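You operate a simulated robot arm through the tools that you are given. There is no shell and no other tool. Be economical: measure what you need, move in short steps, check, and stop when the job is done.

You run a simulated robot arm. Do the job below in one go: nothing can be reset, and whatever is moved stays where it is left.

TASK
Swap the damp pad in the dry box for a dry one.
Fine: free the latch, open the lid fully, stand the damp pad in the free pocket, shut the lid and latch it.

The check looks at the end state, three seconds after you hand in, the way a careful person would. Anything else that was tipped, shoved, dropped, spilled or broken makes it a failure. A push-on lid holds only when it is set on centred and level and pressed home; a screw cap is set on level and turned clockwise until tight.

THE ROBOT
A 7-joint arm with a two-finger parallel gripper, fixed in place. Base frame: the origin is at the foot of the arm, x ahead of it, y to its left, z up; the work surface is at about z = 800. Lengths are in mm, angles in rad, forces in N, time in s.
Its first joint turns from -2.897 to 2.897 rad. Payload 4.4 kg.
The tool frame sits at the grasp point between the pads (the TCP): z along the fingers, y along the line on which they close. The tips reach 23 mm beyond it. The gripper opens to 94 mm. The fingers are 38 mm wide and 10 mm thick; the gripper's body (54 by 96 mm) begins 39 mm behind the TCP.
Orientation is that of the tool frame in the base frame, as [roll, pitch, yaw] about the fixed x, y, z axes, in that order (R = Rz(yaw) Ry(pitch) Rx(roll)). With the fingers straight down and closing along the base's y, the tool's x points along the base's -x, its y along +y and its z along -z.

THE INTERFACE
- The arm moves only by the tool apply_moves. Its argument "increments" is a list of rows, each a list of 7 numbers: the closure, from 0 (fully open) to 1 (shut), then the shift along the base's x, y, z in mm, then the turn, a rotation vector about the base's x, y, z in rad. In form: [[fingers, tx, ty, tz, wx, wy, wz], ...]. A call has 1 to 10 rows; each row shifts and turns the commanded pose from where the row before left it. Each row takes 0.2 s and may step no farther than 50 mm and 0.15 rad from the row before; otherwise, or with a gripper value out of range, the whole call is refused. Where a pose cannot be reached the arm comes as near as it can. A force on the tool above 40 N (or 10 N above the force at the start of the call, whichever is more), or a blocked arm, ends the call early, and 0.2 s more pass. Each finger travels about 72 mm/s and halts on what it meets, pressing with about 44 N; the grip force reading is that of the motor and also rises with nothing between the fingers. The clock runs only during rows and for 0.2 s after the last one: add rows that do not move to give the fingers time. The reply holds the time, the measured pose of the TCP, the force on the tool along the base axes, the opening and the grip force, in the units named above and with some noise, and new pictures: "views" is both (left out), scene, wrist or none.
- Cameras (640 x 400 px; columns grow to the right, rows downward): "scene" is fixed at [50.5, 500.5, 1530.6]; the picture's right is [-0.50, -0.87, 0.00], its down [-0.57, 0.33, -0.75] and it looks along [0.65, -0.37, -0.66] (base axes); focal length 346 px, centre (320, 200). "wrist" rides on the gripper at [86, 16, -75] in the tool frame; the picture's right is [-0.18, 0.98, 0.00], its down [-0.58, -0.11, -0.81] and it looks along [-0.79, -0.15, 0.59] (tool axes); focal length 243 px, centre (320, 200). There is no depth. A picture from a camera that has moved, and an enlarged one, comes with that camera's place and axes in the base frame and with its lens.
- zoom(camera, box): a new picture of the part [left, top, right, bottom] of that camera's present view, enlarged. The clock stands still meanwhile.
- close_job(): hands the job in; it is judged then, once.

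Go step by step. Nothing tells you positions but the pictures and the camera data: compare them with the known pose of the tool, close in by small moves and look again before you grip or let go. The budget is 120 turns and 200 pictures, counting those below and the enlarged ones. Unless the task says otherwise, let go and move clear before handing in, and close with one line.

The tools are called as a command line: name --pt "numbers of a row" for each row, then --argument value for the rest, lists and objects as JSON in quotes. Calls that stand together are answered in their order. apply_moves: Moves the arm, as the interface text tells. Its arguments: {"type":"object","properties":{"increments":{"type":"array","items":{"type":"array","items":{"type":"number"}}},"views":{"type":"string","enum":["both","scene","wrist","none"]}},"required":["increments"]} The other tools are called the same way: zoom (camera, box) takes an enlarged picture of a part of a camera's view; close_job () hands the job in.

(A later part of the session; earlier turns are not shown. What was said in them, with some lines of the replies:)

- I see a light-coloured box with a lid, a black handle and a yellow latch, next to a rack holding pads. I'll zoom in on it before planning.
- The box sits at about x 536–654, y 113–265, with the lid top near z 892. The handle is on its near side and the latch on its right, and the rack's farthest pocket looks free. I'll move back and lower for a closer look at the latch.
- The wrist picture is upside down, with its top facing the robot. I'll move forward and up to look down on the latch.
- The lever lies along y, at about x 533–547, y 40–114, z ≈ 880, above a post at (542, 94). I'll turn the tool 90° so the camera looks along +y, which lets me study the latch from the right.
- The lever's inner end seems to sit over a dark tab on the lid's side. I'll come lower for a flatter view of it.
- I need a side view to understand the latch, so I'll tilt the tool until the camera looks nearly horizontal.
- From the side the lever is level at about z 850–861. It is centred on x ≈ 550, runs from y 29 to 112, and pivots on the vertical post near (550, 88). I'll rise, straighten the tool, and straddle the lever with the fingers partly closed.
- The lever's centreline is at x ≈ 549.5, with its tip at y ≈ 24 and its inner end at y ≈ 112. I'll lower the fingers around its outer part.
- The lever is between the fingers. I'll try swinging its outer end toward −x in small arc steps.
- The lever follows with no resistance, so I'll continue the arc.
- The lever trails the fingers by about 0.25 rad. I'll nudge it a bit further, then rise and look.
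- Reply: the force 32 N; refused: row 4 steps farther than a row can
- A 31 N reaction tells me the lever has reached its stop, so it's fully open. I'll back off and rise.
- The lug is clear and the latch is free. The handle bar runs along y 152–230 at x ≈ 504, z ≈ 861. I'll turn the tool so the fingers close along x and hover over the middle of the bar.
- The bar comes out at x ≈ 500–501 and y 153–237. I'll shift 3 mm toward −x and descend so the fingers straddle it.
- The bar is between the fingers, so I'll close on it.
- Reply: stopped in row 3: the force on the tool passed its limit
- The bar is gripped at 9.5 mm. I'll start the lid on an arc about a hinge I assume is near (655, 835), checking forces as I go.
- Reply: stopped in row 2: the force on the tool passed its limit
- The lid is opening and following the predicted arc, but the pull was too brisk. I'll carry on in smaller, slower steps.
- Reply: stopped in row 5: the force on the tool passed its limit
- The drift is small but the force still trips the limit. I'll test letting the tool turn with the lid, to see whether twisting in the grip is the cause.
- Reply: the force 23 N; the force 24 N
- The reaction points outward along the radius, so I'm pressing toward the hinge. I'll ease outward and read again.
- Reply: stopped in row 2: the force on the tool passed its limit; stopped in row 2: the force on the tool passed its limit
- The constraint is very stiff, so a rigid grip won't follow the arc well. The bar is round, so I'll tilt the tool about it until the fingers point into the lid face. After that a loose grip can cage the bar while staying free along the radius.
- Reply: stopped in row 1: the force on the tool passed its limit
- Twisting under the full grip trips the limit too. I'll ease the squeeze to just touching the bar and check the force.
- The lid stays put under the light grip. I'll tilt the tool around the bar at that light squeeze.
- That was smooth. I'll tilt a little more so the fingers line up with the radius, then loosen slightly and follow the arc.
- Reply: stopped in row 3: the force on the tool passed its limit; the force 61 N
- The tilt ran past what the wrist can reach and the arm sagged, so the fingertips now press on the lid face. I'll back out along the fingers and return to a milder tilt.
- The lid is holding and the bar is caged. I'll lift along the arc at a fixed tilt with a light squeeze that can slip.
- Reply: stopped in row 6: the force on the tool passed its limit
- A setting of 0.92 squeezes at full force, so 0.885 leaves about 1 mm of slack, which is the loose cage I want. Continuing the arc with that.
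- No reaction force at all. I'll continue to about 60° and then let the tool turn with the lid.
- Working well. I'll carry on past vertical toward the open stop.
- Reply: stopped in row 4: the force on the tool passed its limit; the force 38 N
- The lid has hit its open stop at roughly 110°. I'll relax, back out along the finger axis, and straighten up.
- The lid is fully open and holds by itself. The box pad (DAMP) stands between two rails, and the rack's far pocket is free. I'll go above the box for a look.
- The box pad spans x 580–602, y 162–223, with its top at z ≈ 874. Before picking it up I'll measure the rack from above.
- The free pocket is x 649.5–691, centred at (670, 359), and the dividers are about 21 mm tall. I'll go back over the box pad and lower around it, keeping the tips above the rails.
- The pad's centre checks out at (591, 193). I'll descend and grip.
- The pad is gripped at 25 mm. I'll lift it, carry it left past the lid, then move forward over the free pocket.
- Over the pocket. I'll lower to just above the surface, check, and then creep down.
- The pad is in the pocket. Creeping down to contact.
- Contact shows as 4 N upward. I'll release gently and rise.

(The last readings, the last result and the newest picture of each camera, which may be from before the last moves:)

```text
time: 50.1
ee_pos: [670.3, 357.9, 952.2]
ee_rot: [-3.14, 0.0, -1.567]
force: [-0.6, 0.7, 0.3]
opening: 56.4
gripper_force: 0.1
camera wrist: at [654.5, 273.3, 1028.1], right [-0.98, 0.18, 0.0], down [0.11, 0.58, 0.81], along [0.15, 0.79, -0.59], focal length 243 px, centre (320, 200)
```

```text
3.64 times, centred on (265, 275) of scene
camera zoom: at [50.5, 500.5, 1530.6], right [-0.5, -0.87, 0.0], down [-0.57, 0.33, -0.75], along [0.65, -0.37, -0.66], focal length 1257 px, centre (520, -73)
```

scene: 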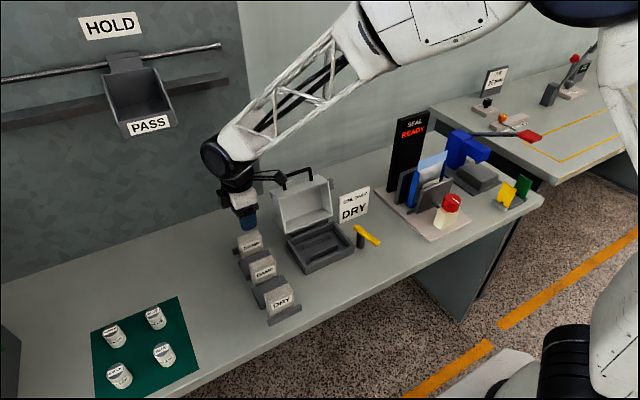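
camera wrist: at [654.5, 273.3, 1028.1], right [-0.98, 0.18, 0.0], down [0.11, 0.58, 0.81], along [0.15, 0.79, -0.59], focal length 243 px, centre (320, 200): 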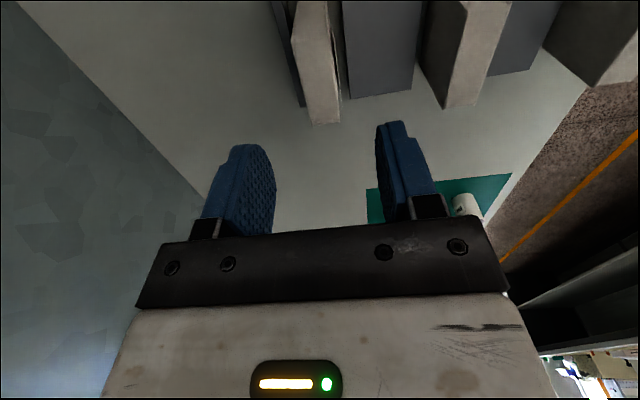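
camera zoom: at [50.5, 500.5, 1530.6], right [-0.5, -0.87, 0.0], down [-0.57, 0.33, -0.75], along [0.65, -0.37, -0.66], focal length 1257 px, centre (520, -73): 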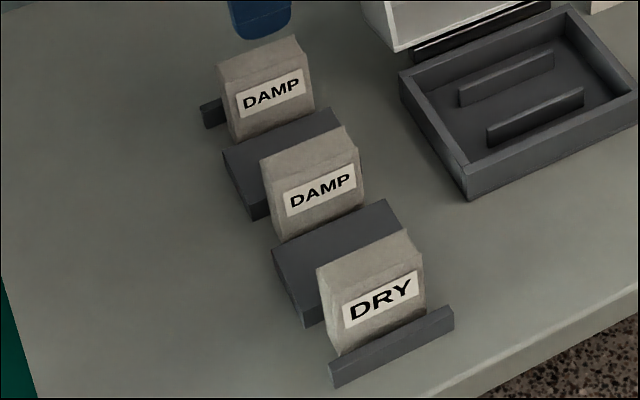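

The damp pad stands in its pocket. Now I'll go over the DRY pad, near x 481, and measure it.

apply_moves --pt "0.3 -40 -8 10 0 0 0" --pt "0.3 -48 -8 10 0 0 0" --pt "0.3 -48 -8 0 0 0 0" --pt "0.3 -48 -10 0 0 0 0" --pt "0.3 -5 0 0 0 0 0" --pt "0.3 0 0 0 0 0 0" --views "wrist"

zoom --camera "wrist" --box '[220, 0, 440, 180]'

```text
time: 51.5
ee_pos: [481.8, 324.7, 973.8]
ee_rot: [-3.141, -0.001, -1.567]
force: [0.0, 0.2, -0.6]
opening: 65.7
gripper_force: 0.1
camera wrist: at [465.9, 238.8, 1049.0], right [-0.98, 0.18, 0.0], down [0.1, 0.58, 0.81], along [0.15, 0.79, -0.59], focal length 243 px, centre (320, 200)
```

wrist: 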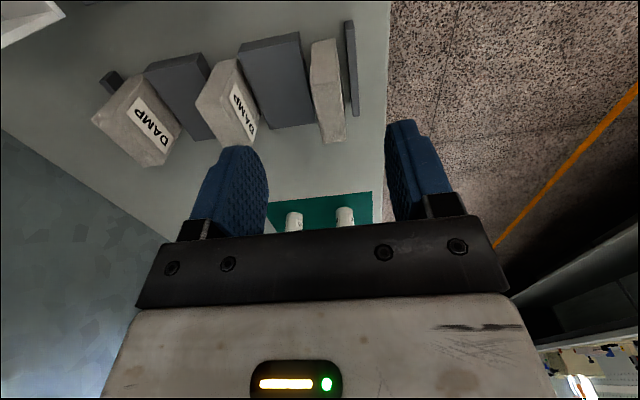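

```text
2.22 times, centred on (330, 90) of wrist
camera zoom: at [465.9, 238.8, 1049.0], right [-0.98, 0.18, 0.0], down [0.1, 0.58, 0.81], along [0.15, 0.79, -0.59], focal length 539 px, centre (298, 444)
```

zoom: 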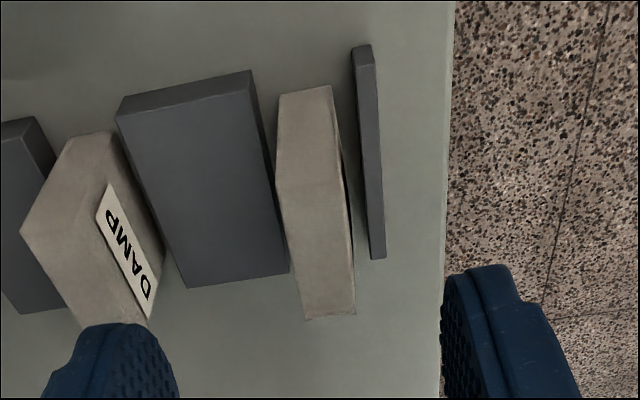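

DRY pad centre is (481, 364) with its top near z 867. I'll move over it, descend to z 855, and grip.

apply_moves --pt "0.3 -1 39 0 0 0 0" --pt "0.3 0 0 -45 0 0 0" --pt "0.3 0 0 -45 0 0 0" --pt "0.4 0 0 -28 0 0 0" --pt "0.5 0 0 0 0 0 0" --pt "0.65 0 0 0 0 0 0" --pt "0.75 0 0 0 0 0 0" --pt "0.85 0 0 0 0 0 0" --pt "0.85 0 0 0 0 0 0" --views "both"

```text
time: 53.5
ee_pos: [480.8, 362.4, 857.4]
ee_rot: [-3.14, 0.001, -1.566]
force: [-0.3, 0.1, -0.7]
opening: 25.3
gripper_force: 44.0
camera wrist: at [464.8, 278.0, 932.2], right [-0.98, 0.18, 0.0], down [0.1, 0.58, 0.81], along [0.15, 0.79, -0.59], focal length 243 px, centre (320, 200)
```

scene: 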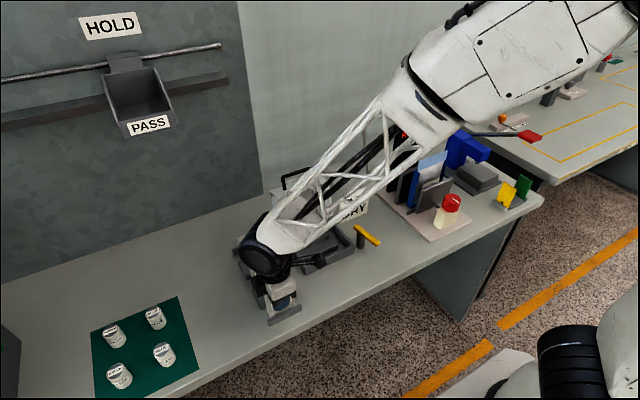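
wrist: 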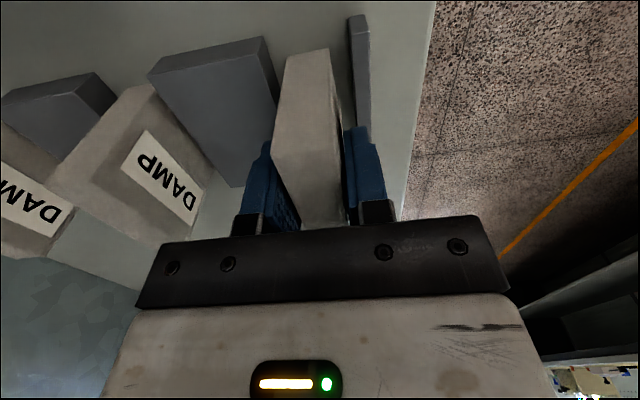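

DRY pad gripped. I'll lift it and carry it over the box at (591, 192).

apply_moves --pt "0.85 0 0 20 0 0 0" --pt "0.85 0 0 40 0 0 0" --pt "0.85 0 0 40 0 0 0" --pt "0.85 0 -42 0 0 0 0" --pt "0.85 0 -43 0 0 0 0" --pt "0.85 0 -43 0 0 0 0" --pt "0.85 0 -43 0 0 0 0" --pt "0.85 40 0 0 0 0 0" --pt "0.85 40 0 0 0 0 0" --pt "0.85 30 0 0 0 0 0" --views "none"

apply_moves --pt "0.85 0 0 -40 0 0 0" --pt "0.85 0 0 -32 0 0 0" --pt "0.85 0 0 0 0 0 0" --views "both"

zoom --camera "wrist" --box '[220, 0, 440, 230]'

zoom --camera "scene" --box '[280, 200, 370, 280]'

```text
time: 55.7
ee_pos: [590.8, 193.5, 956.6]
ee_rot: [-3.14, -0.001, -1.568]
force: [-0.1, -0.2, -1.2]
opening: 25.2
gripper_force: 44.3
```

```text
time: 56.5
ee_pos: [591.0, 192.6, 882.2]
ee_rot: [-3.14, 0.001, -1.568]
force: [0.0, 0.5, -1.4]
opening: 25.5
gripper_force: 44.0
camera wrist: at [574.8, 106.4, 957.9], right [-0.98, 0.18, 0.0], down [0.1, 0.58, 0.81], along [0.15, 0.79, -0.59], focal length 243 px, centre (320, 200)
```

scene: 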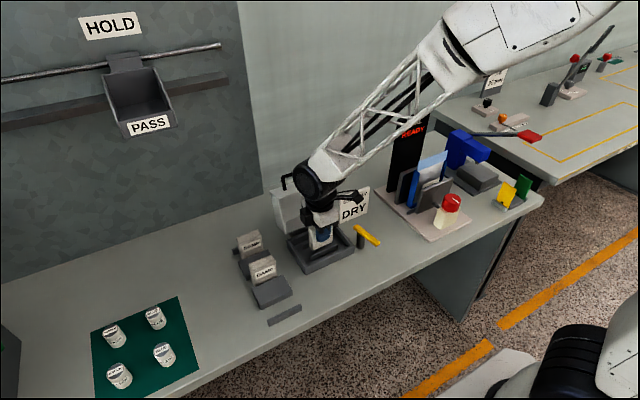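
wrist: 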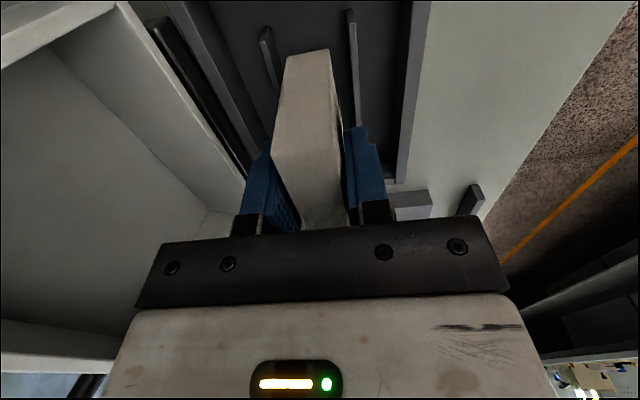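

```text
1.74 times, centred on (330, 115) of wrist
camera zoom: at [574.8, 106.4, 957.9], right [-0.98, 0.18, 0.0], down [0.1, 0.58, 0.81], along [0.15, 0.79, -0.59], focal length 422 px, centre (303, 348)
```

zoom: 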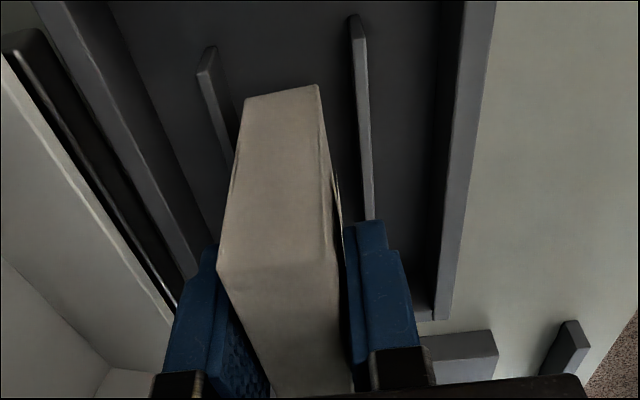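

```text
5.00 times, centred on (325, 240) of scene
camera zoom: at [50.5, 500.5, 1530.6], right [-0.5, -0.87, 0.0], down [-0.57, 0.33, -0.75], along [0.65, -0.37, -0.66], focal length 1728 px, centre (295, 0)
```

zoom: 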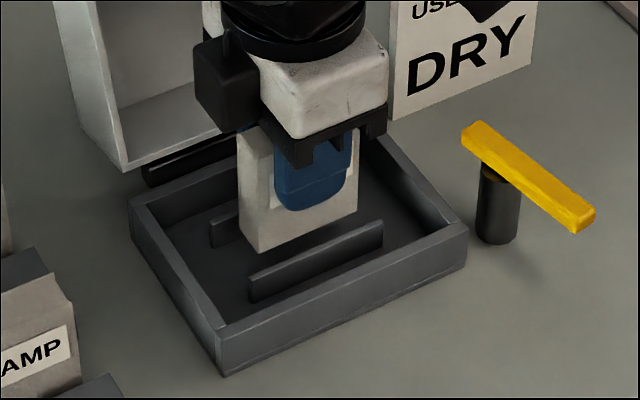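

The pad lines up between the rails. I'll lower it in small steps to contact.

apply_moves --pt "0.85 0 0 -8 0 0 0" --pt "0.85 0 0 -6 0 0 0" --pt "0.85 0 0 -2 0 0 0" --pt "0.85 0 0 -1 0 0 0" --pt "0.85 0 0 0 0 0 0" --views "none"

apply_moves --pt "0.85 0 0 -1 0 0 0" --pt "0.85 0 0 0 0 0 0" --views "none"

```text
time: 57.7
ee_pos: [590.1, 192.8, 867.8]
ee_rot: [-3.14, 0.0, -1.568]
force: [0.2, -0.7, -0.2]
opening: 25.5
gripper_force: 44.1
```

```text
time: 58.3
ee_pos: [591.2, 192.2, 866.2]
ee_rot: [-3.139, 0.001, -1.567]
force: [1.6, -0.1, -0.9]
opening: 25.5
gripper_force: 43.7
```

apply_moves --pt "0.85 0 0 -1 0 0 0" --pt "0.85 0 0 0 0 0 0" --views "none"

apply_moves --pt "0.85 0 0 -1 0 0 0" --pt "0.85 0 0 0 0 0 0" --views "none"

apply_moves --pt "0.85 0 0 -1 0 0 0" --pt "0.85 0 0 0 0 0 0" --views "none"

```text
time: 58.9
ee_pos: [591.1, 193.7, 864.7]
ee_rot: [-3.139, -0.001, -1.568]
force: [0.7, 0.3, 0.3]
opening: 25.3
gripper_force: 43.8
```

```text
time: 59.5
ee_pos: [591.1, 192.5, 865.4]
ee_rot: [-3.14, -0.002, -1.567]
force: [0.8, 0.0, -0.1]
opening: 25.3
gripper_force: 44.2
```

```text
time: 60.1
ee_pos: [591.5, 192.3, 863.9]
ee_rot: [-3.14, 0.0, -1.567]
force: [0.1, 0.4, 0.8]
opening: 25.2
gripper_force: 43.7
```

apply_moves --pt "0.85 0 0 -1 0 0 0" --pt "0.85 0 0 0 0 0 0" --views "none"

apply_moves --pt "0.85 0 0 -1 0 0 0" --pt "0.85 0 0 0 0 0 0" --views "none"

```text
time: 60.7
ee_pos: [591.2, 192.2, 863.2]
ee_rot: [-3.138, 0.002, -1.569]
force: [-5.7, -4.8, 26.1]
opening: 25.4
gripper_force: 44.0
```

```text
time: 61.0
ee_pos: [591.9, 192.9, 863.2]
ee_rot: [-3.134, 0.002, -1.567]
force: [-1.9, -2.0, 11.0]
opening: 25.2
gripper_force: 43.9
stopped in row 1: the force on the tool passed its limit (the readings are from after the stop); the commanded pose is now the measured one
```

The pad is firmly seated. I'll release it, rise straight up, and move clear of the box.

apply_moves --pt "0.75 0 0 0 0 0 0" --pt "0.65 0 0 0 0 0 0" --pt "0.5 0 0 0 0 0 0" --pt "0.45 0 0 0 0 0 0" --pt "0.4 0 0 20 0 0 0" --pt "0.4 0 0 40 0 0 0" --pt "0.4 0 0 45 0 0 0" --pt "0.4 0 0 45 0 0 0" --pt "0.4 0 0 0 0 0 0" --views "both"

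zoom --camera "scene" --box '[270, 170, 390, 280]'

```text
time: 63.0
ee_pos: [589.8, 193.5, 1012.6]
ee_rot: [-3.139, 0.0, -1.568]
force: [0.2, 0.3, 0.1]
opening: 56.7
gripper_force: 0.1
camera wrist: at [574.5, 106.7, 1087.1], right [-0.98, 0.18, 0.0], down [0.1, 0.58, 0.81], along [0.15, 0.79, -0.59], focal length 243 px, centre (320, 200)
```

scene: 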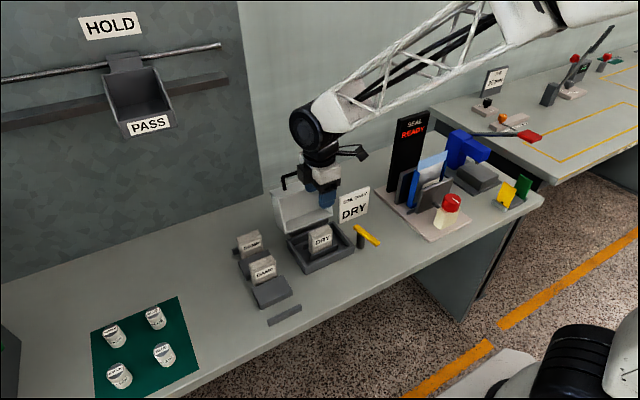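
wrist: 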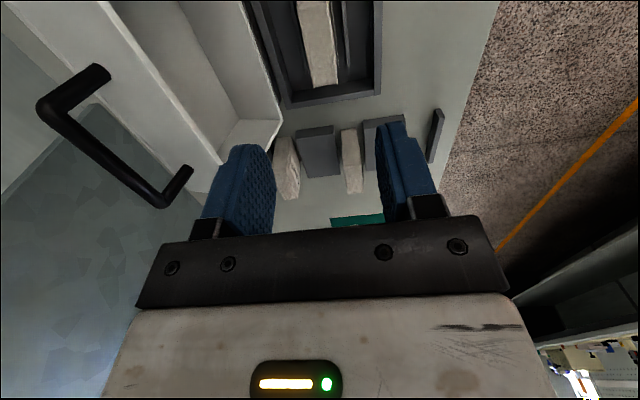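

```text
3.64 times, centred on (330, 225) of scene
camera zoom: at [50.5, 500.5, 1530.6], right [-0.5, -0.87, 0.0], down [-0.57, 0.33, -0.75], along [0.65, -0.37, -0.66], focal length 1257 px, centre (284, 109)
```

zoom: 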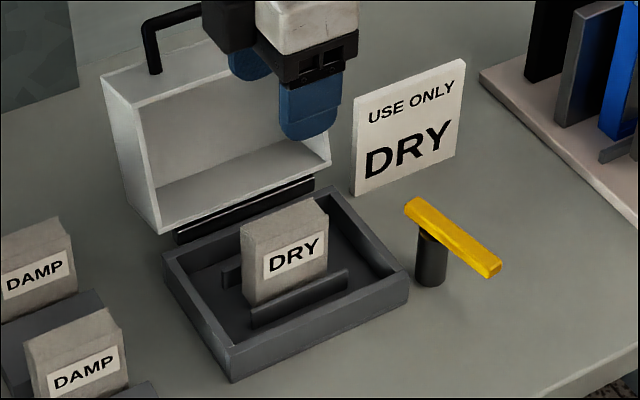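

The DRY pad stands in the box. To close the lid I'll cage the handle again: rise, move above it, and match its tilt.

apply_moves --pt "0.5 0 0 45 0 0 0" --pt "0.6 20 0 40 0 0 0" --pt "0.7 45 0 0 0 0.07 0" --pt "0.745 45 0 0 0 0.12 0" --pt "0.745 45 0 0 0 0.12 0" --pt "0.745 0 0 -25 0 0.11 0" --pt "0.745 0 0 -30 0 0 0" --pt "0.745 0 0 0 0 0 0" --views "both"

zoom --camera "wrist" --box '[200, 0, 440, 230]'

```text
time: 64.8
ee_pos: [745.5, 193.2, 1044.5]
ee_rot: [2.725, 0.004, -1.568]
force: [0.3, 0.7, -0.3]
opening: 24.0
gripper_force: 0.0
camera wrist: at [761.8, 106.6, 1118.3], right [-0.9, 0.18, 0.4], down [0.42, 0.58, 0.69], along [-0.11, 0.79, -0.6], focal length 243 px, centre (320, 200)
```

scene: 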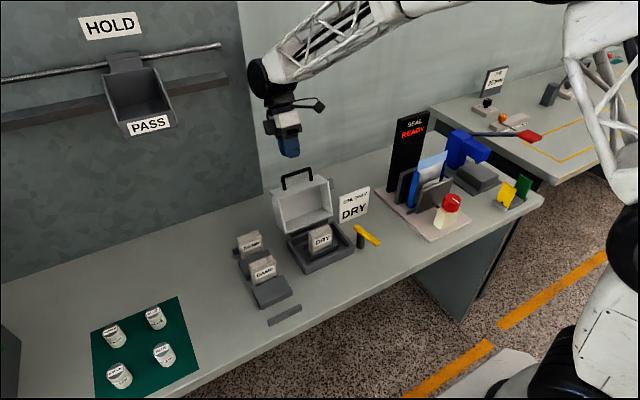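
wrist: 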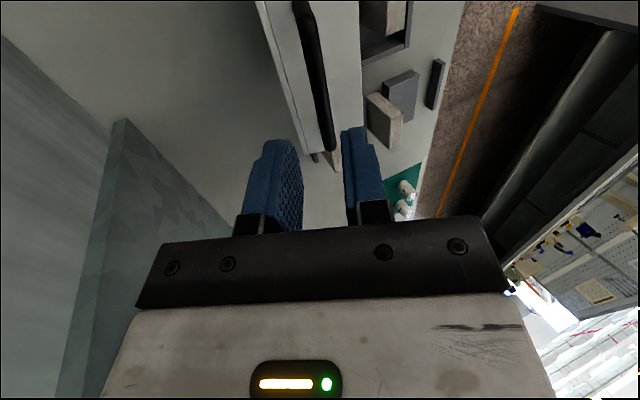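

```text
1.74 times, centred on (320, 115) of wrist
camera zoom: at [761.8, 106.6, 1118.3], right [-0.9, 0.18, 0.4], down [0.42, 0.58, 0.69], along [-0.11, 0.79, -0.6], focal length 422 px, centre (320, 348)
```

zoom: 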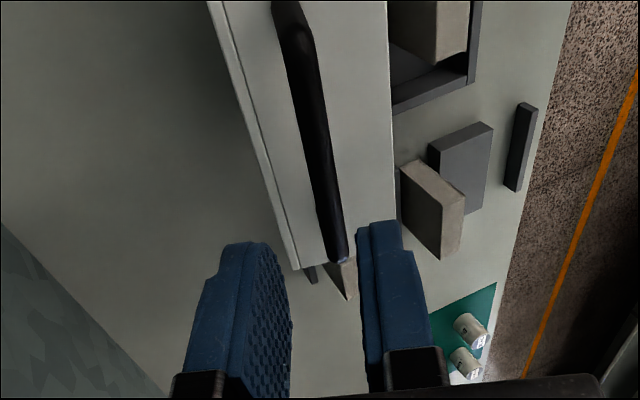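

The bar lies on the finger axis, so I'll slide in along it.

apply_moves --pt "0.745 -8.2 0 -18.3 0 0 0" --pt "0.745 -8.2 0 -18.3 0 0 0" --pt "0.745 -6.5 0 -14.6 0 0 0" --pt "0.745 0 0 0 0 0 0" --views "wrist"

zoom --camera "wrist" --box '[200, 60, 440, 240]'

```text
time: 65.8
ee_pos: [723.5, 193.9, 990.3]
ee_rot: [2.729, 0.005, -1.567]
force: [-0.6, 0.2, 0.2]
opening: 24.1
gripper_force: 0.0
camera wrist: at [739.6, 108.3, 1065.0], right [-0.9, 0.18, 0.4], down [0.42, 0.58, 0.69], along [-0.11, 0.79, -0.6], focal length 243 px, centre (320, 200)
```

wrist: 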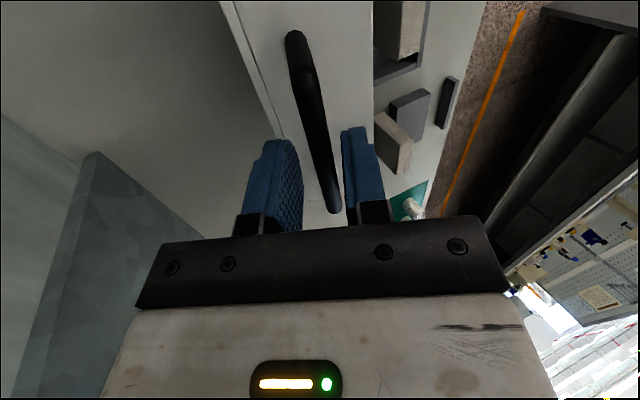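

```text
2.22 times, centred on (320, 150) of wrist
camera zoom: at [739.6, 108.3, 1065.0], right [-0.9, 0.18, 0.4], down [0.42, 0.58, 0.69], along [-0.11, 0.79, -0.6], focal length 539 px, centre (320, 311)
```

zoom: 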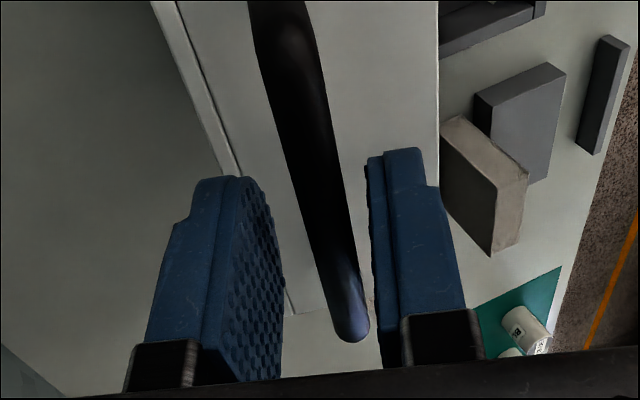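

The bar is between the fingers. I'll close to the loose cage and follow the arc back.

apply_moves --pt "0.885 -2 0 0.5 0 0 0" --pt "0.885 -8 0 3.5 0 -0.06 0" --pt "0.885 -10.8 0 3.7 0 -0.07 0" --pt "0.885 -11.1 0 2.9 0 -0.07 0" --pt "0.885 -11.2 0 2.1 0 -0.07 0" --pt "0.885 -11.4 0 1.3 0 -0.07 0" --pt "0.885 -11.5 0 0.5 0 -0.07 0" --pt "0.885 -11.5 0 -0.3 0 -0.07 0" --pt "0.885 -11.4 0 -1.1 0 -0.07 0" --pt "0.885 -11.3 0 -1.9 0 -0.07 0" --views "both"

```text
time: 68.0
ee_pos: [622.5, 192.5, 1003.0]
ee_rot: [-2.938, 0.0, -1.568]
force: [-0.4, 0.3, -0.5]
opening: 10.7
gripper_force: 0.0
camera wrist: at [591.9, 107.6, 1072.5], right [-0.96, 0.18, -0.2], down [-0.06, 0.58, 0.81], along [0.26, 0.79, -0.55], focal length 243 px, centre (320, 200)
```

scene: 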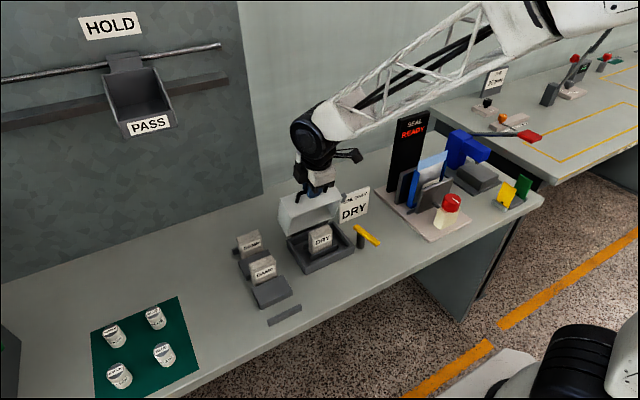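
wrist: 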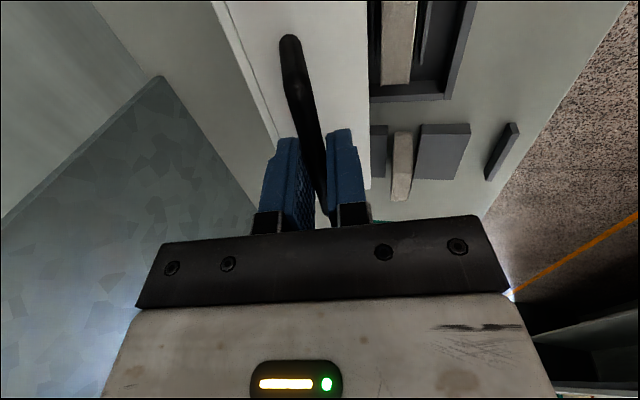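

Smooth. Continuing the reverse arc down.

apply_moves --pt "0.885 -11.2 0 -3.7 0 -0.07 0" --pt "0.885 -10.9 0 -4.4 0 -0.07 0" --pt "0.885 -10.6 0 -5.2 0 -0.07 0" --pt "0.885 -10.4 0 -5.0 0 -0.07 0" --pt "0.885 -9.3 0 -5.4 0 0 0" --pt "0.885 -9 0 -6.1 0 0 0" --pt "0.885 -8.5 0 -6.7 0 0 0" --pt "0.885 -8.1 0 -7.3 0 0 0" --views "both"

zoom --camera "wrist" --box '[200, 60, 440, 240]'

```text
time: 69.8
ee_pos: [546.0, 192.7, 959.6]
ee_rot: [-2.656, 0.001, -1.566]
force: [0.5, -0.2, -0.3]
opening: 10.9
gripper_force: 0.2
camera wrist: at [496.7, 107.2, 1018.6], right [-0.87, 0.18, -0.46], down [-0.28, 0.58, 0.76], along [0.4, 0.79, -0.45], focal length 243 px, centre (320, 200)
```

scene: 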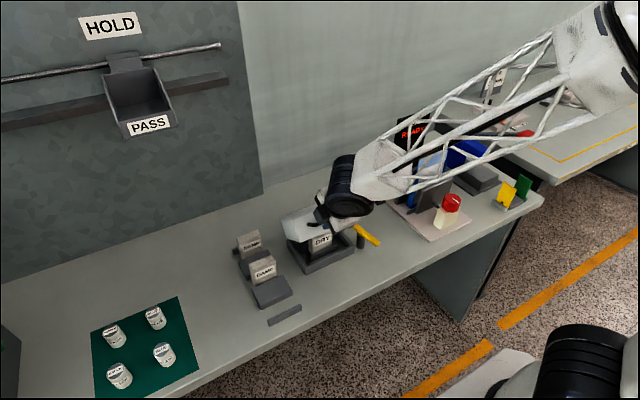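
wrist: 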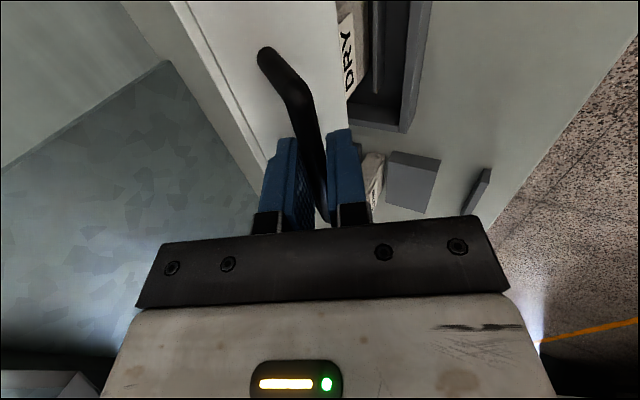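

```text
2.22 times, centred on (320, 150) of wrist
camera zoom: at [496.7, 107.2, 1018.6], right [-0.87, 0.18, -0.46], down [-0.28, 0.58, 0.76], along [0.4, 0.79, -0.45], focal length 539 px, centre (320, 311)
```

zoom: 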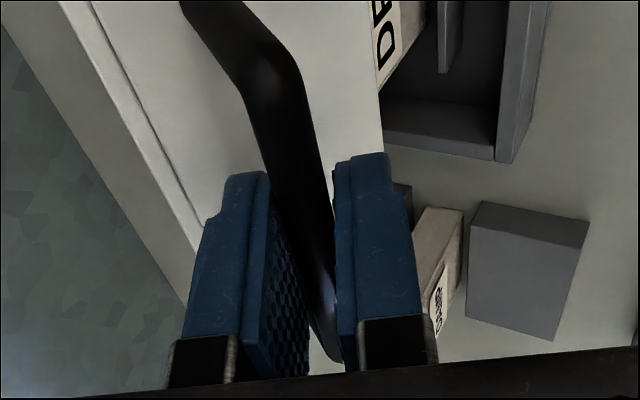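

This matches the opening path. I'll continue down to nearly closed.

apply_moves --pt "0.885 -7.5 0 -7.8 0 0 0" --pt "0.885 -6.9 0 -8.4 0 0 0" --pt "0.885 -6.4 0 -8.8 0 0 0" --pt "0.885 -5.7 0 -9.2 0 0 0" --pt "0.885 -4.6 0 -8.3 0 0 0" --pt "0.885 -3.9 0 -8.5 0 0 0" --pt "0.885 -3.5 0 -8.7 0 0 0" --pt "0.885 -2.8 0 -8.1 0 0 0" --views "both"

zoom --camera "wrist" --box '[200, 60, 440, 240]'

zoom --camera "scene" --box '[280, 190, 400, 280]'

```text
time: 71.6
ee_pos: [502.3, 193.8, 891.6]
ee_rot: [-2.657, 0.0, -1.567]
force: [-0.3, 0.3, -0.2]
opening: 10.9
gripper_force: 0.1
camera wrist: at [454.1, 107.6, 950.1], right [-0.87, 0.18, -0.46], down [-0.28, 0.58, 0.76], along [0.4, 0.79, -0.46], focal length 243 px, centre (320, 200)
```

scene: 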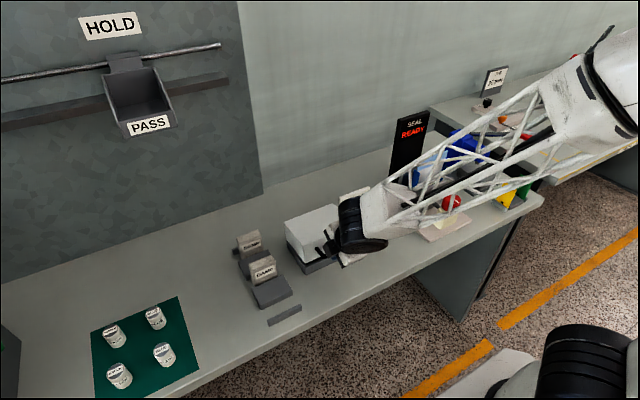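
wrist: 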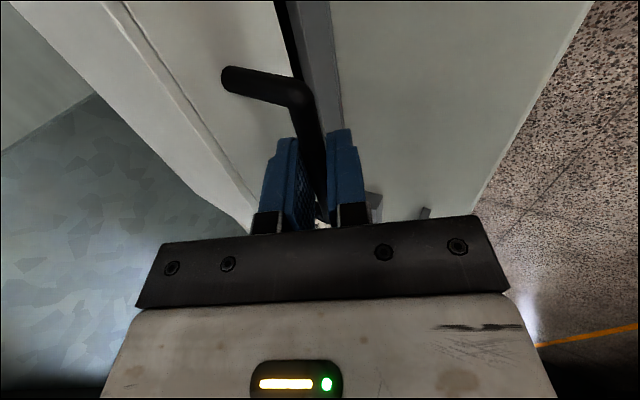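

```text
2.22 times, centred on (320, 150) of wrist
camera zoom: at [454.1, 107.6, 950.1], right [-0.87, 0.18, -0.46], down [-0.28, 0.58, 0.76], along [0.4, 0.79, -0.46], focal length 539 px, centre (320, 311)
```

zoom: 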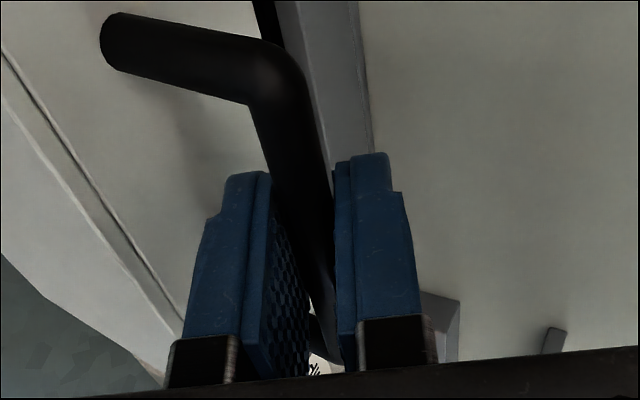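

```text
4.44 times, centred on (340, 235) of scene
camera zoom: at [50.5, 500.5, 1530.6], right [-0.5, -0.87, 0.0], down [-0.57, 0.33, -0.75], along [0.65, -0.37, -0.66], focal length 1536 px, centre (231, 44)
```

zoom: 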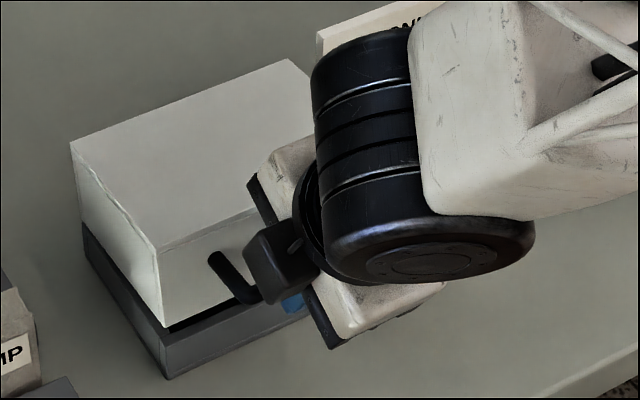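

apply_moves --pt "0.885 -1.8 0 -6.4 0 0 0" --pt "0.885 -1.5 0 -6.4 0 0 0" --pt "0.885 -1.2 0 -5 0 0 0" --pt "0.885 0 0 0 0 0 0" --views "both"

zoom --camera "scene" --box '[280, 190, 400, 280]'

```text
time: 72.6
ee_pos: [499.1, 193.1, 873.3]
ee_rot: [-2.658, -0.001, -1.569]
force: [-0.3, -0.6, -0.9]
opening: 10.8
gripper_force: 0.1
camera wrist: at [450.6, 107.8, 932.2], right [-0.87, 0.18, -0.46], down [-0.28, 0.58, 0.76], along [0.4, 0.79, -0.46], focal length 243 px, centre (320, 200)
```

scene: 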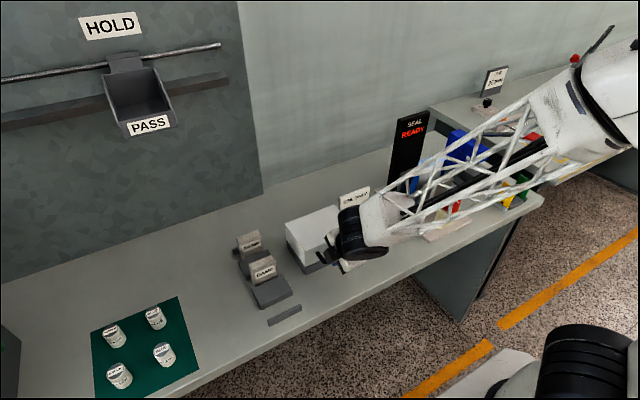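
wrist: 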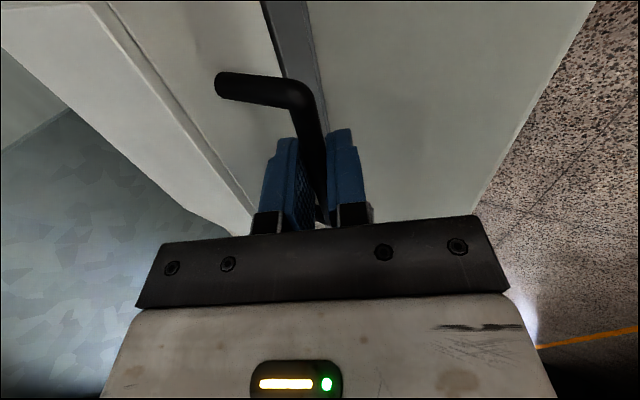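

```text
4.44 times, centred on (340, 235) of scene
camera zoom: at [50.5, 500.5, 1530.6], right [-0.5, -0.87, 0.0], down [-0.57, 0.33, -0.75], along [0.65, -0.37, -0.66], focal length 1536 px, centre (231, 44)
```

zoom: 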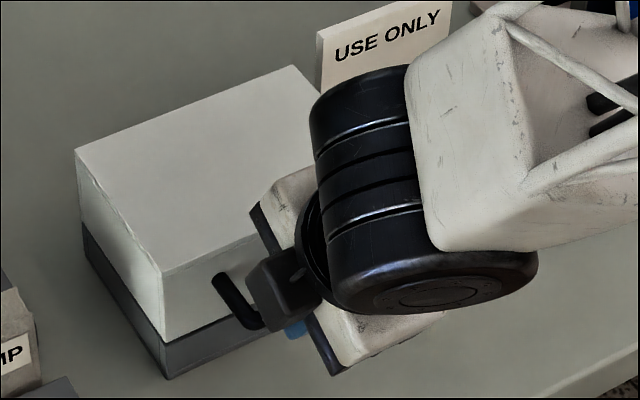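

apply_moves --pt "0.885 -0.5 0 -2 0 0 0" --pt "0.885 -0.5 0 -2 0 0 0" --pt "0.885 0 0 -2 0 0 0" --views "none"

```text
time: 73.4
ee_pos: [498.2, 192.8, 869.1]
ee_rot: [-2.656, -0.001, -1.567]
force: [3.5, 1.5, 3.7]
opening: 13.3
gripper_force: 2.6
```

A light upward push tells me the lid is down. I'll release the bar, back out along the fingers, and straighten up.

apply_moves --pt "0.82 0 0 1 0 0 0" --pt "0.78 -1 0 1 0 0 0" --pt "0.78 -9 0 17 0 0 0" --pt "0.78 -19 0 36 0 0 0" --pt "0.78 -5 0 45 0 0.12 0" --pt "0.9 0 0 40 0 0.12 0" --pt "1 0 0 10 0 0.12 0" --pt "1 10 0 0 0 0.125 0" --pt "1 0 0 0 0 0 0" --views "both"

zoom --camera "scene" --box '[280, 190, 400, 280]'

```text
time: 75.4
ee_pos: [473.4, 190.6, 1015.6]
ee_rot: [3.138, 0.002, -1.568]
force: [-0.4, 0.0, -0.3]
opening: 0.0
gripper_force: 42.4
camera wrist: at [458.3, 105.8, 1090.2], right [-0.98, 0.18, 0.0], down [0.11, 0.58, 0.81], along [0.14, 0.79, -0.59], focal length 243 px, centre (320, 200)
```

scene: 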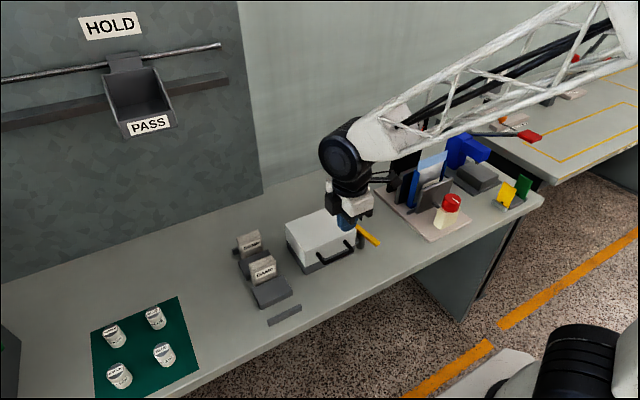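
wrist: 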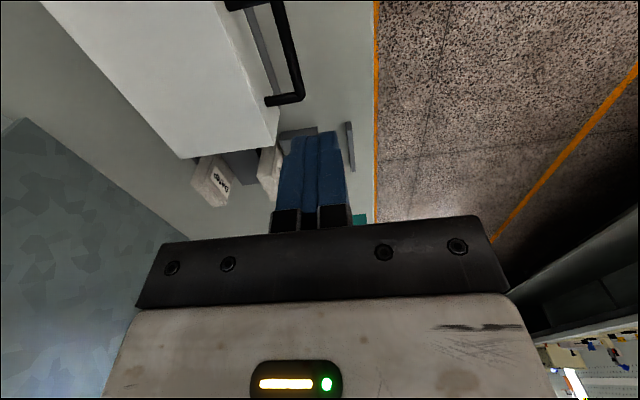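

```text
4.44 times, centred on (340, 235) of scene
camera zoom: at [50.5, 500.5, 1530.6], right [-0.5, -0.87, 0.0], down [-0.57, 0.33, -0.75], along [0.65, -0.37, -0.66], focal length 1536 px, centre (231, 44)
```

zoom: 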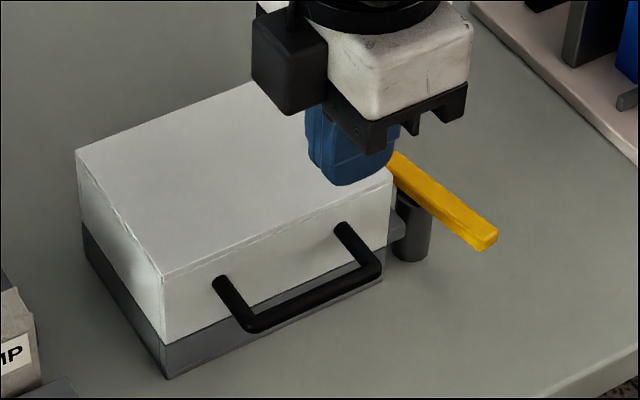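

The lid is closed in exactly its original position. Next is the latch. The lever now points along about θ = 1.43 rad, with its tip near (492, 78). I'll turn the tool to match and hover over it.

apply_moves --pt "0.8 3.3 -11 0 0 0 -0.143" --pt "0.62 3.3 -11 0 0 0 -0.143" --pt "0.62 3.3 -11 0 0 0 -0.143" --pt "0.62 3.3 -11 0 0 0 -0.143" --pt "0.62 3.3 -11 0 0 0 -0.143" --pt "0.62 3.3 -11 -10 0 0 -0.143" --pt "0.62 3.3 -11 -10 0 0 -0.143" --pt "0.62 3.3 -11 -10 0 0 -0.143" --pt "0.62 3.3 -11 -10 0 0 -0.143" --pt "0.62 3.3 -11 -15 0 0 -0.143" --views "none"

apply_moves --pt "0.62 0 0 -15 0 0 0" --pt "0.62 0 0 0 0 0 0" --views "wrist"

zoom --camera "wrist" --box '[200, 0, 440, 230]'

```text
time: 77.6
ee_pos: [507.2, 82.6, 961.6]
ee_rot: [3.139, 0.001, -2.998]
force: [-0.5, 0.9, -0.1]
opening: 35.6
gripper_force: 0.2
```

```text
time: 78.2
ee_pos: [506.7, 82.4, 946.5]
ee_rot: [3.139, 0.002, -2.997]
force: [0.4, -0.4, 0.7]
opening: 35.7
gripper_force: 0.0
camera wrist: at [419.0, 87.4, 1020.4], right [0.04, 1.0, 0.0], down [0.59, -0.03, 0.81], along [0.81, -0.03, -0.59], focal length 243 px, centre (320, 200)
```

wrist: 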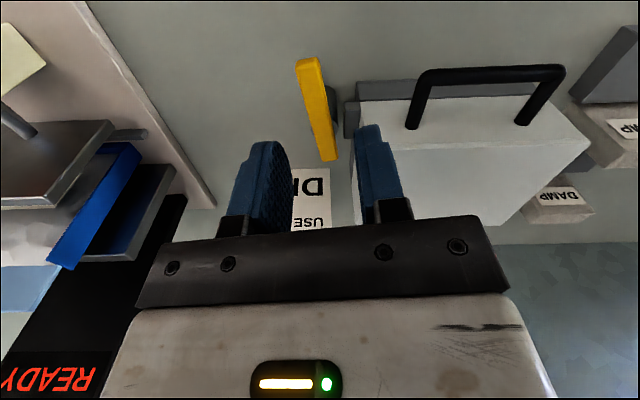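

```text
1.74 times, centred on (320, 115) of wrist
camera zoom: at [419.0, 87.4, 1020.4], right [0.04, 1.0, 0.0], down [0.59, -0.03, 0.81], along [0.81, -0.03, -0.59], focal length 422 px, centre (320, 348)
```

zoom: 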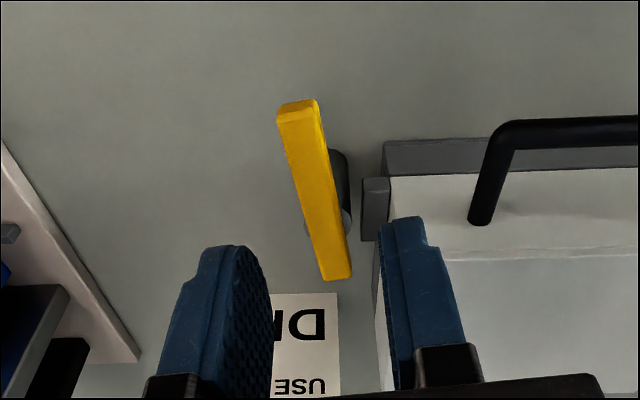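

Lever confirmed: tip (490, 78), inner end (575, 90). I'll shift −2 mm in y and descend around it.

apply_moves --pt "0.62 0 -2 -38 0 0 0" --pt "0.62 0 0 -38 0 0 0" --pt "0.62 0 0 0 0 0 0" --views "wrist"

```text
time: 79.0
ee_pos: [507.2, 81.8, 869.7]
ee_rot: [3.139, 0.003, -2.997]
force: [-0.1, 0.3, 0.4]
opening: 35.8
gripper_force: 0.0
camera wrist: at [419.0, 86.5, 945.3], right [0.04, 1.0, 0.0], down [0.59, -0.03, 0.81], along [0.81, -0.03, -0.59], focal length 243 px, centre (320, 200)
```

wrist: 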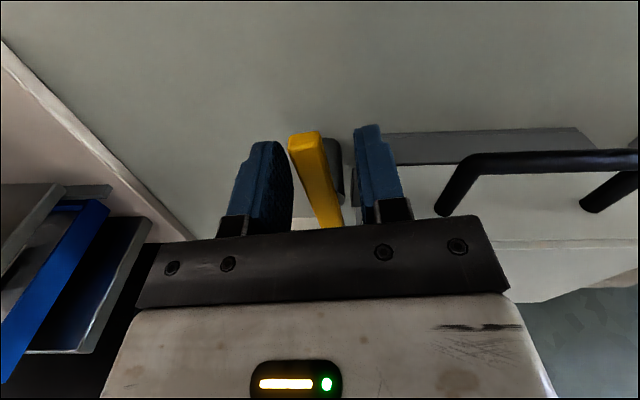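

The lever is between the fingers. Swinging it back along the arc.

apply_moves --pt "0.62 1.4 -6.4 0 0 0 0.15" --pt "0.62 2.4 -6.2 0 0 0 0.15" --pt "0.62 3.3 -5.7 0 0 0 0.15" --pt "0.62 4 -5.2 0 0 0 0.15" --pt "0.62 4.8 -4.5 0 0 0 0.15" --pt "0.62 5.5 -3.8 0 0 0 0.15" --pt "0.62 5.9 -2.9 0 0 0 0.15" --pt "0.62 6.3 -1.9 0 0 0 0.15" --pt "0.62 6.5 -1.1 0 0 0 0.15" --views "both"

zoom --camera "wrist" --box '[200, 60, 440, 240]'

```text
time: 81.0
ee_pos: [547.7, 42.6, 871.9]
ee_rot: [3.141, 0.002, -1.644]
force: [-0.2, -0.3, 0.0]
opening: 35.7
gripper_force: 0.7
camera wrist: at [524.9, -40.6, 945.3], right [-0.97, 0.26, 0.0], down [0.15, 0.57, 0.81], along [0.21, 0.78, -0.59], focal length 243 px, centre (320, 200)
```

scene: 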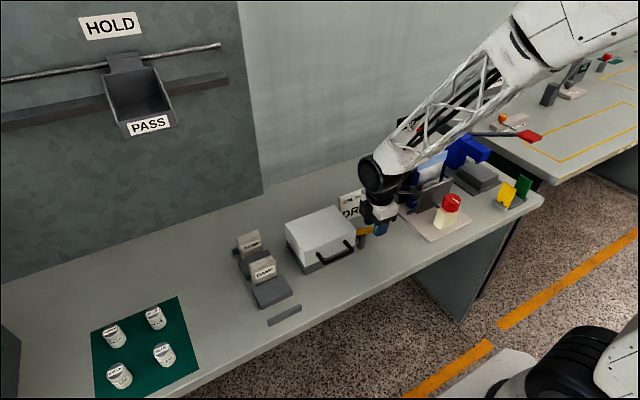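
wrist: 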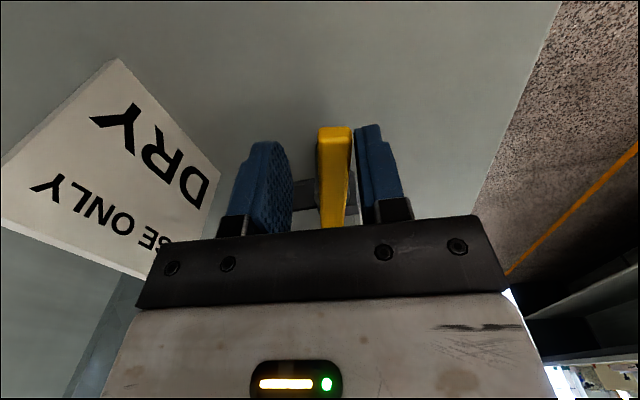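

```text
2.22 times, centred on (320, 150) of wrist
camera zoom: at [524.9, -40.6, 945.3], right [-0.97, 0.26, 0.0], down [0.15, 0.57, 0.81], along [0.21, 0.78, -0.59], focal length 539 px, centre (320, 311)
```

zoom: 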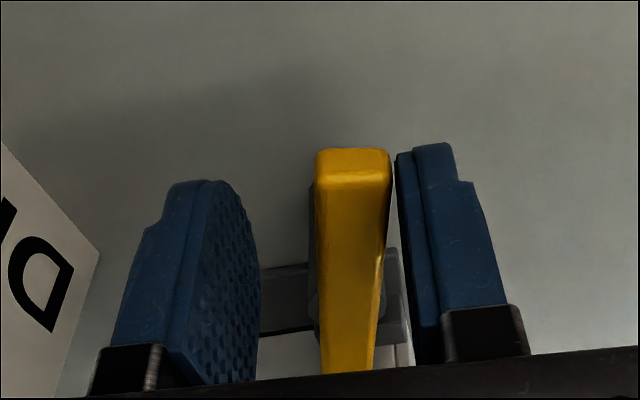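

The lever is nearly home. I'll push on toward +x until it reaches its stop.

apply_moves --pt "0.62 4 0 0 0 0 0.07" --pt "0.62 4 0 0 0 0 0" --pt "0.62 3 0 0 0 0 0" --pt "0.62 2 0 0 0 0 0" --views "wrist"

zoom --camera "wrist" --box '[200, 60, 440, 240]'

```text
time: 82.0
ee_pos: [559.9, 44.5, 873.2]
ee_rot: [3.139, 0.002, -1.576]
force: [-3.2, 0.8, 1.4]
opening: 36.9
gripper_force: 1.6
camera wrist: at [544.0, -41.6, 946.2], right [-0.98, 0.19, 0.0], down [0.11, 0.58, 0.81], along [0.15, 0.79, -0.59], focal length 243 px, centre (320, 200)
```

wrist: 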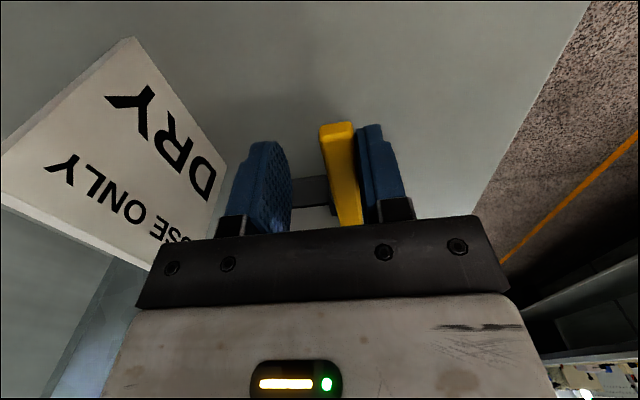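

```text
2.22 times, centred on (320, 150) of wrist
camera zoom: at [544.0, -41.6, 946.2], right [-0.98, 0.19, 0.0], down [0.11, 0.58, 0.81], along [0.15, 0.79, -0.59], focal length 539 px, centre (320, 311)
```

zoom: 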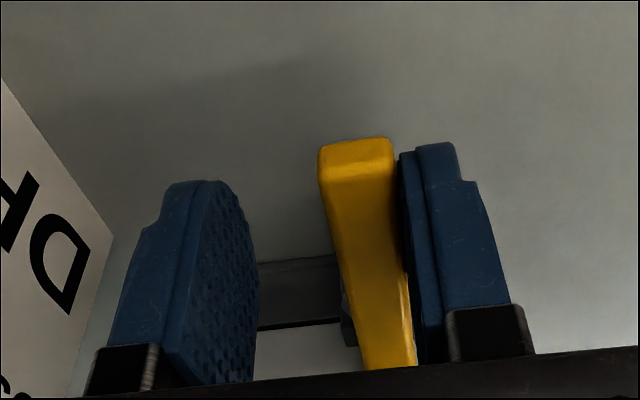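

Contact force is starting to show. A slightly firmer push will confirm the stop.

apply_moves --pt "0.62 2 0 0 0 0 0" --pt "0.62 2 0 0 0 0 0" --pt "0.62 0 0 0 0 0 0" --views "none"

```text
time: 82.8
ee_pos: [563.8, 43.9, 871.3]
ee_rot: [3.139, 0.002, -1.577]
force: [-15.5, 0.1, -2.8]
opening: 43.5
gripper_force: 8.2
```

The lever is against its stop (15 N, fingers being spread). I'll back off, rise clear, and check.

apply_moves --pt "0.62 -10 0 0 0 0 0" --pt "0.62 -2 0 20 0 0 0" --pt "0.62 0 0 45 0 0 0" --pt "0.4 0 -10 45 0 0 0" --pt "0.3 -20 -20 35 0 0 0" --pt "0.3 -40 -10 20 0 0 0" --pt "0.3 0 0 0 0 0 0" --views "both"

zoom --camera "scene" --box '[280, 180, 400, 280]'

zoom --camera "wrist" --box '[200, 0, 440, 200]'

zoom --camera "scene" --box '[215, 220, 315, 330]'

```text
time: 84.4
ee_pos: [494.4, 3.0, 1038.6]
ee_rot: [3.139, 0.0, -1.579]
force: [0.0, 0.9, 0.4]
opening: 65.9
gripper_force: 0.1
camera wrist: at [477.6, -80.5, 1112.9], right [-0.98, 0.19, 0.0], down [0.11, 0.58, 0.81], along [0.15, 0.79, -0.59], focal length 243 px, centre (320, 200)
```

scene: 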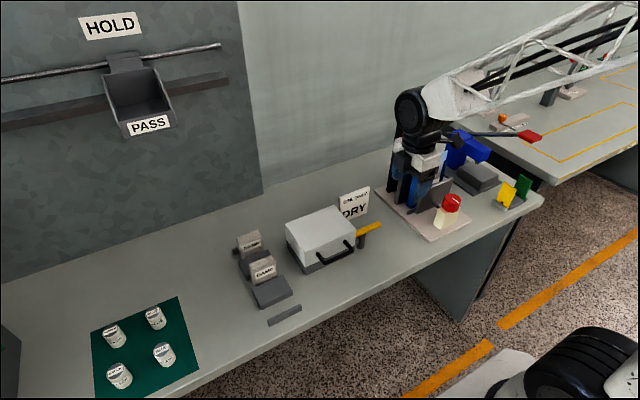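
wrist: 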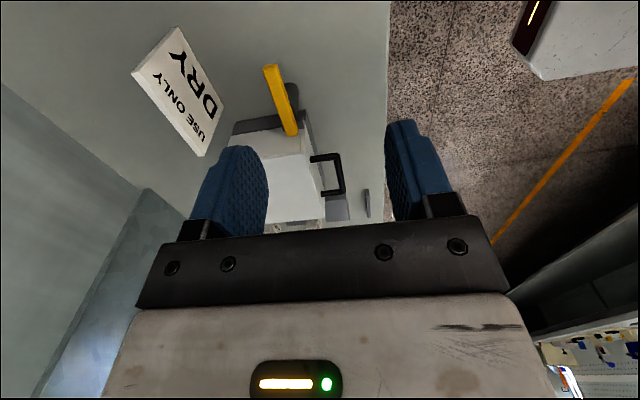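

```text
4.00 times, centred on (340, 230) of scene
camera zoom: at [50.5, 500.5, 1530.6], right [-0.5, -0.87, 0.0], down [-0.57, 0.33, -0.75], along [0.65, -0.37, -0.66], focal length 1383 px, centre (240, 80)
```

zoom: 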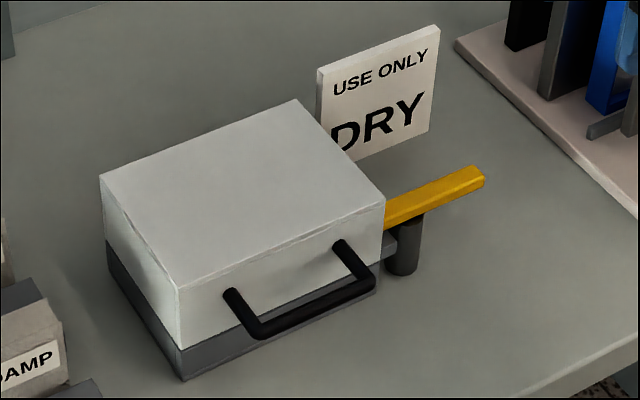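

```text
2.00 times, centred on (320, 100) of wrist
camera zoom: at [477.6, -80.5, 1112.9], right [-0.98, 0.19, 0.0], down [0.11, 0.58, 0.81], along [0.15, 0.79, -0.59], focal length 485 px, centre (320, 400)
```

zoom: 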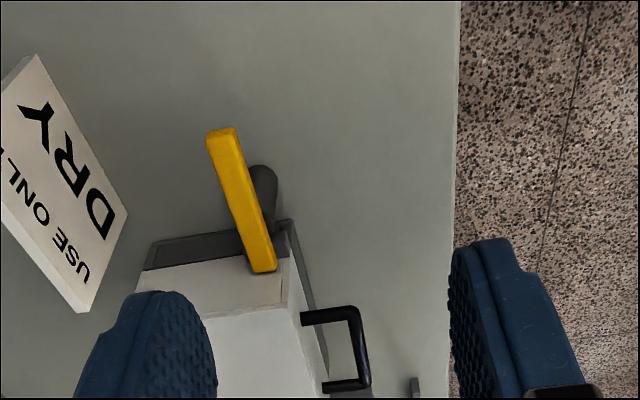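

```text
3.64 times, centred on (265, 275) of scene
camera zoom: at [50.5, 500.5, 1530.6], right [-0.5, -0.87, 0.0], down [-0.57, 0.33, -0.75], along [0.65, -0.37, -0.66], focal length 1257 px, centre (520, -73)
```

zoom: 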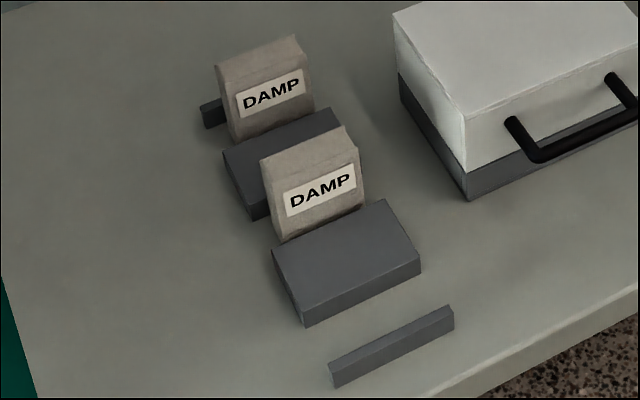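

The latch lever and lid look the same as at the start, both DAMP pads stand in the rack, the DRY pad is in the box, and the arm is clear. Handing in.

close_job

```text
The job is handed in.
```

The dry pad is in the dry box with the lid shut and latched, and the damp pad stands in the rack's free pocket.
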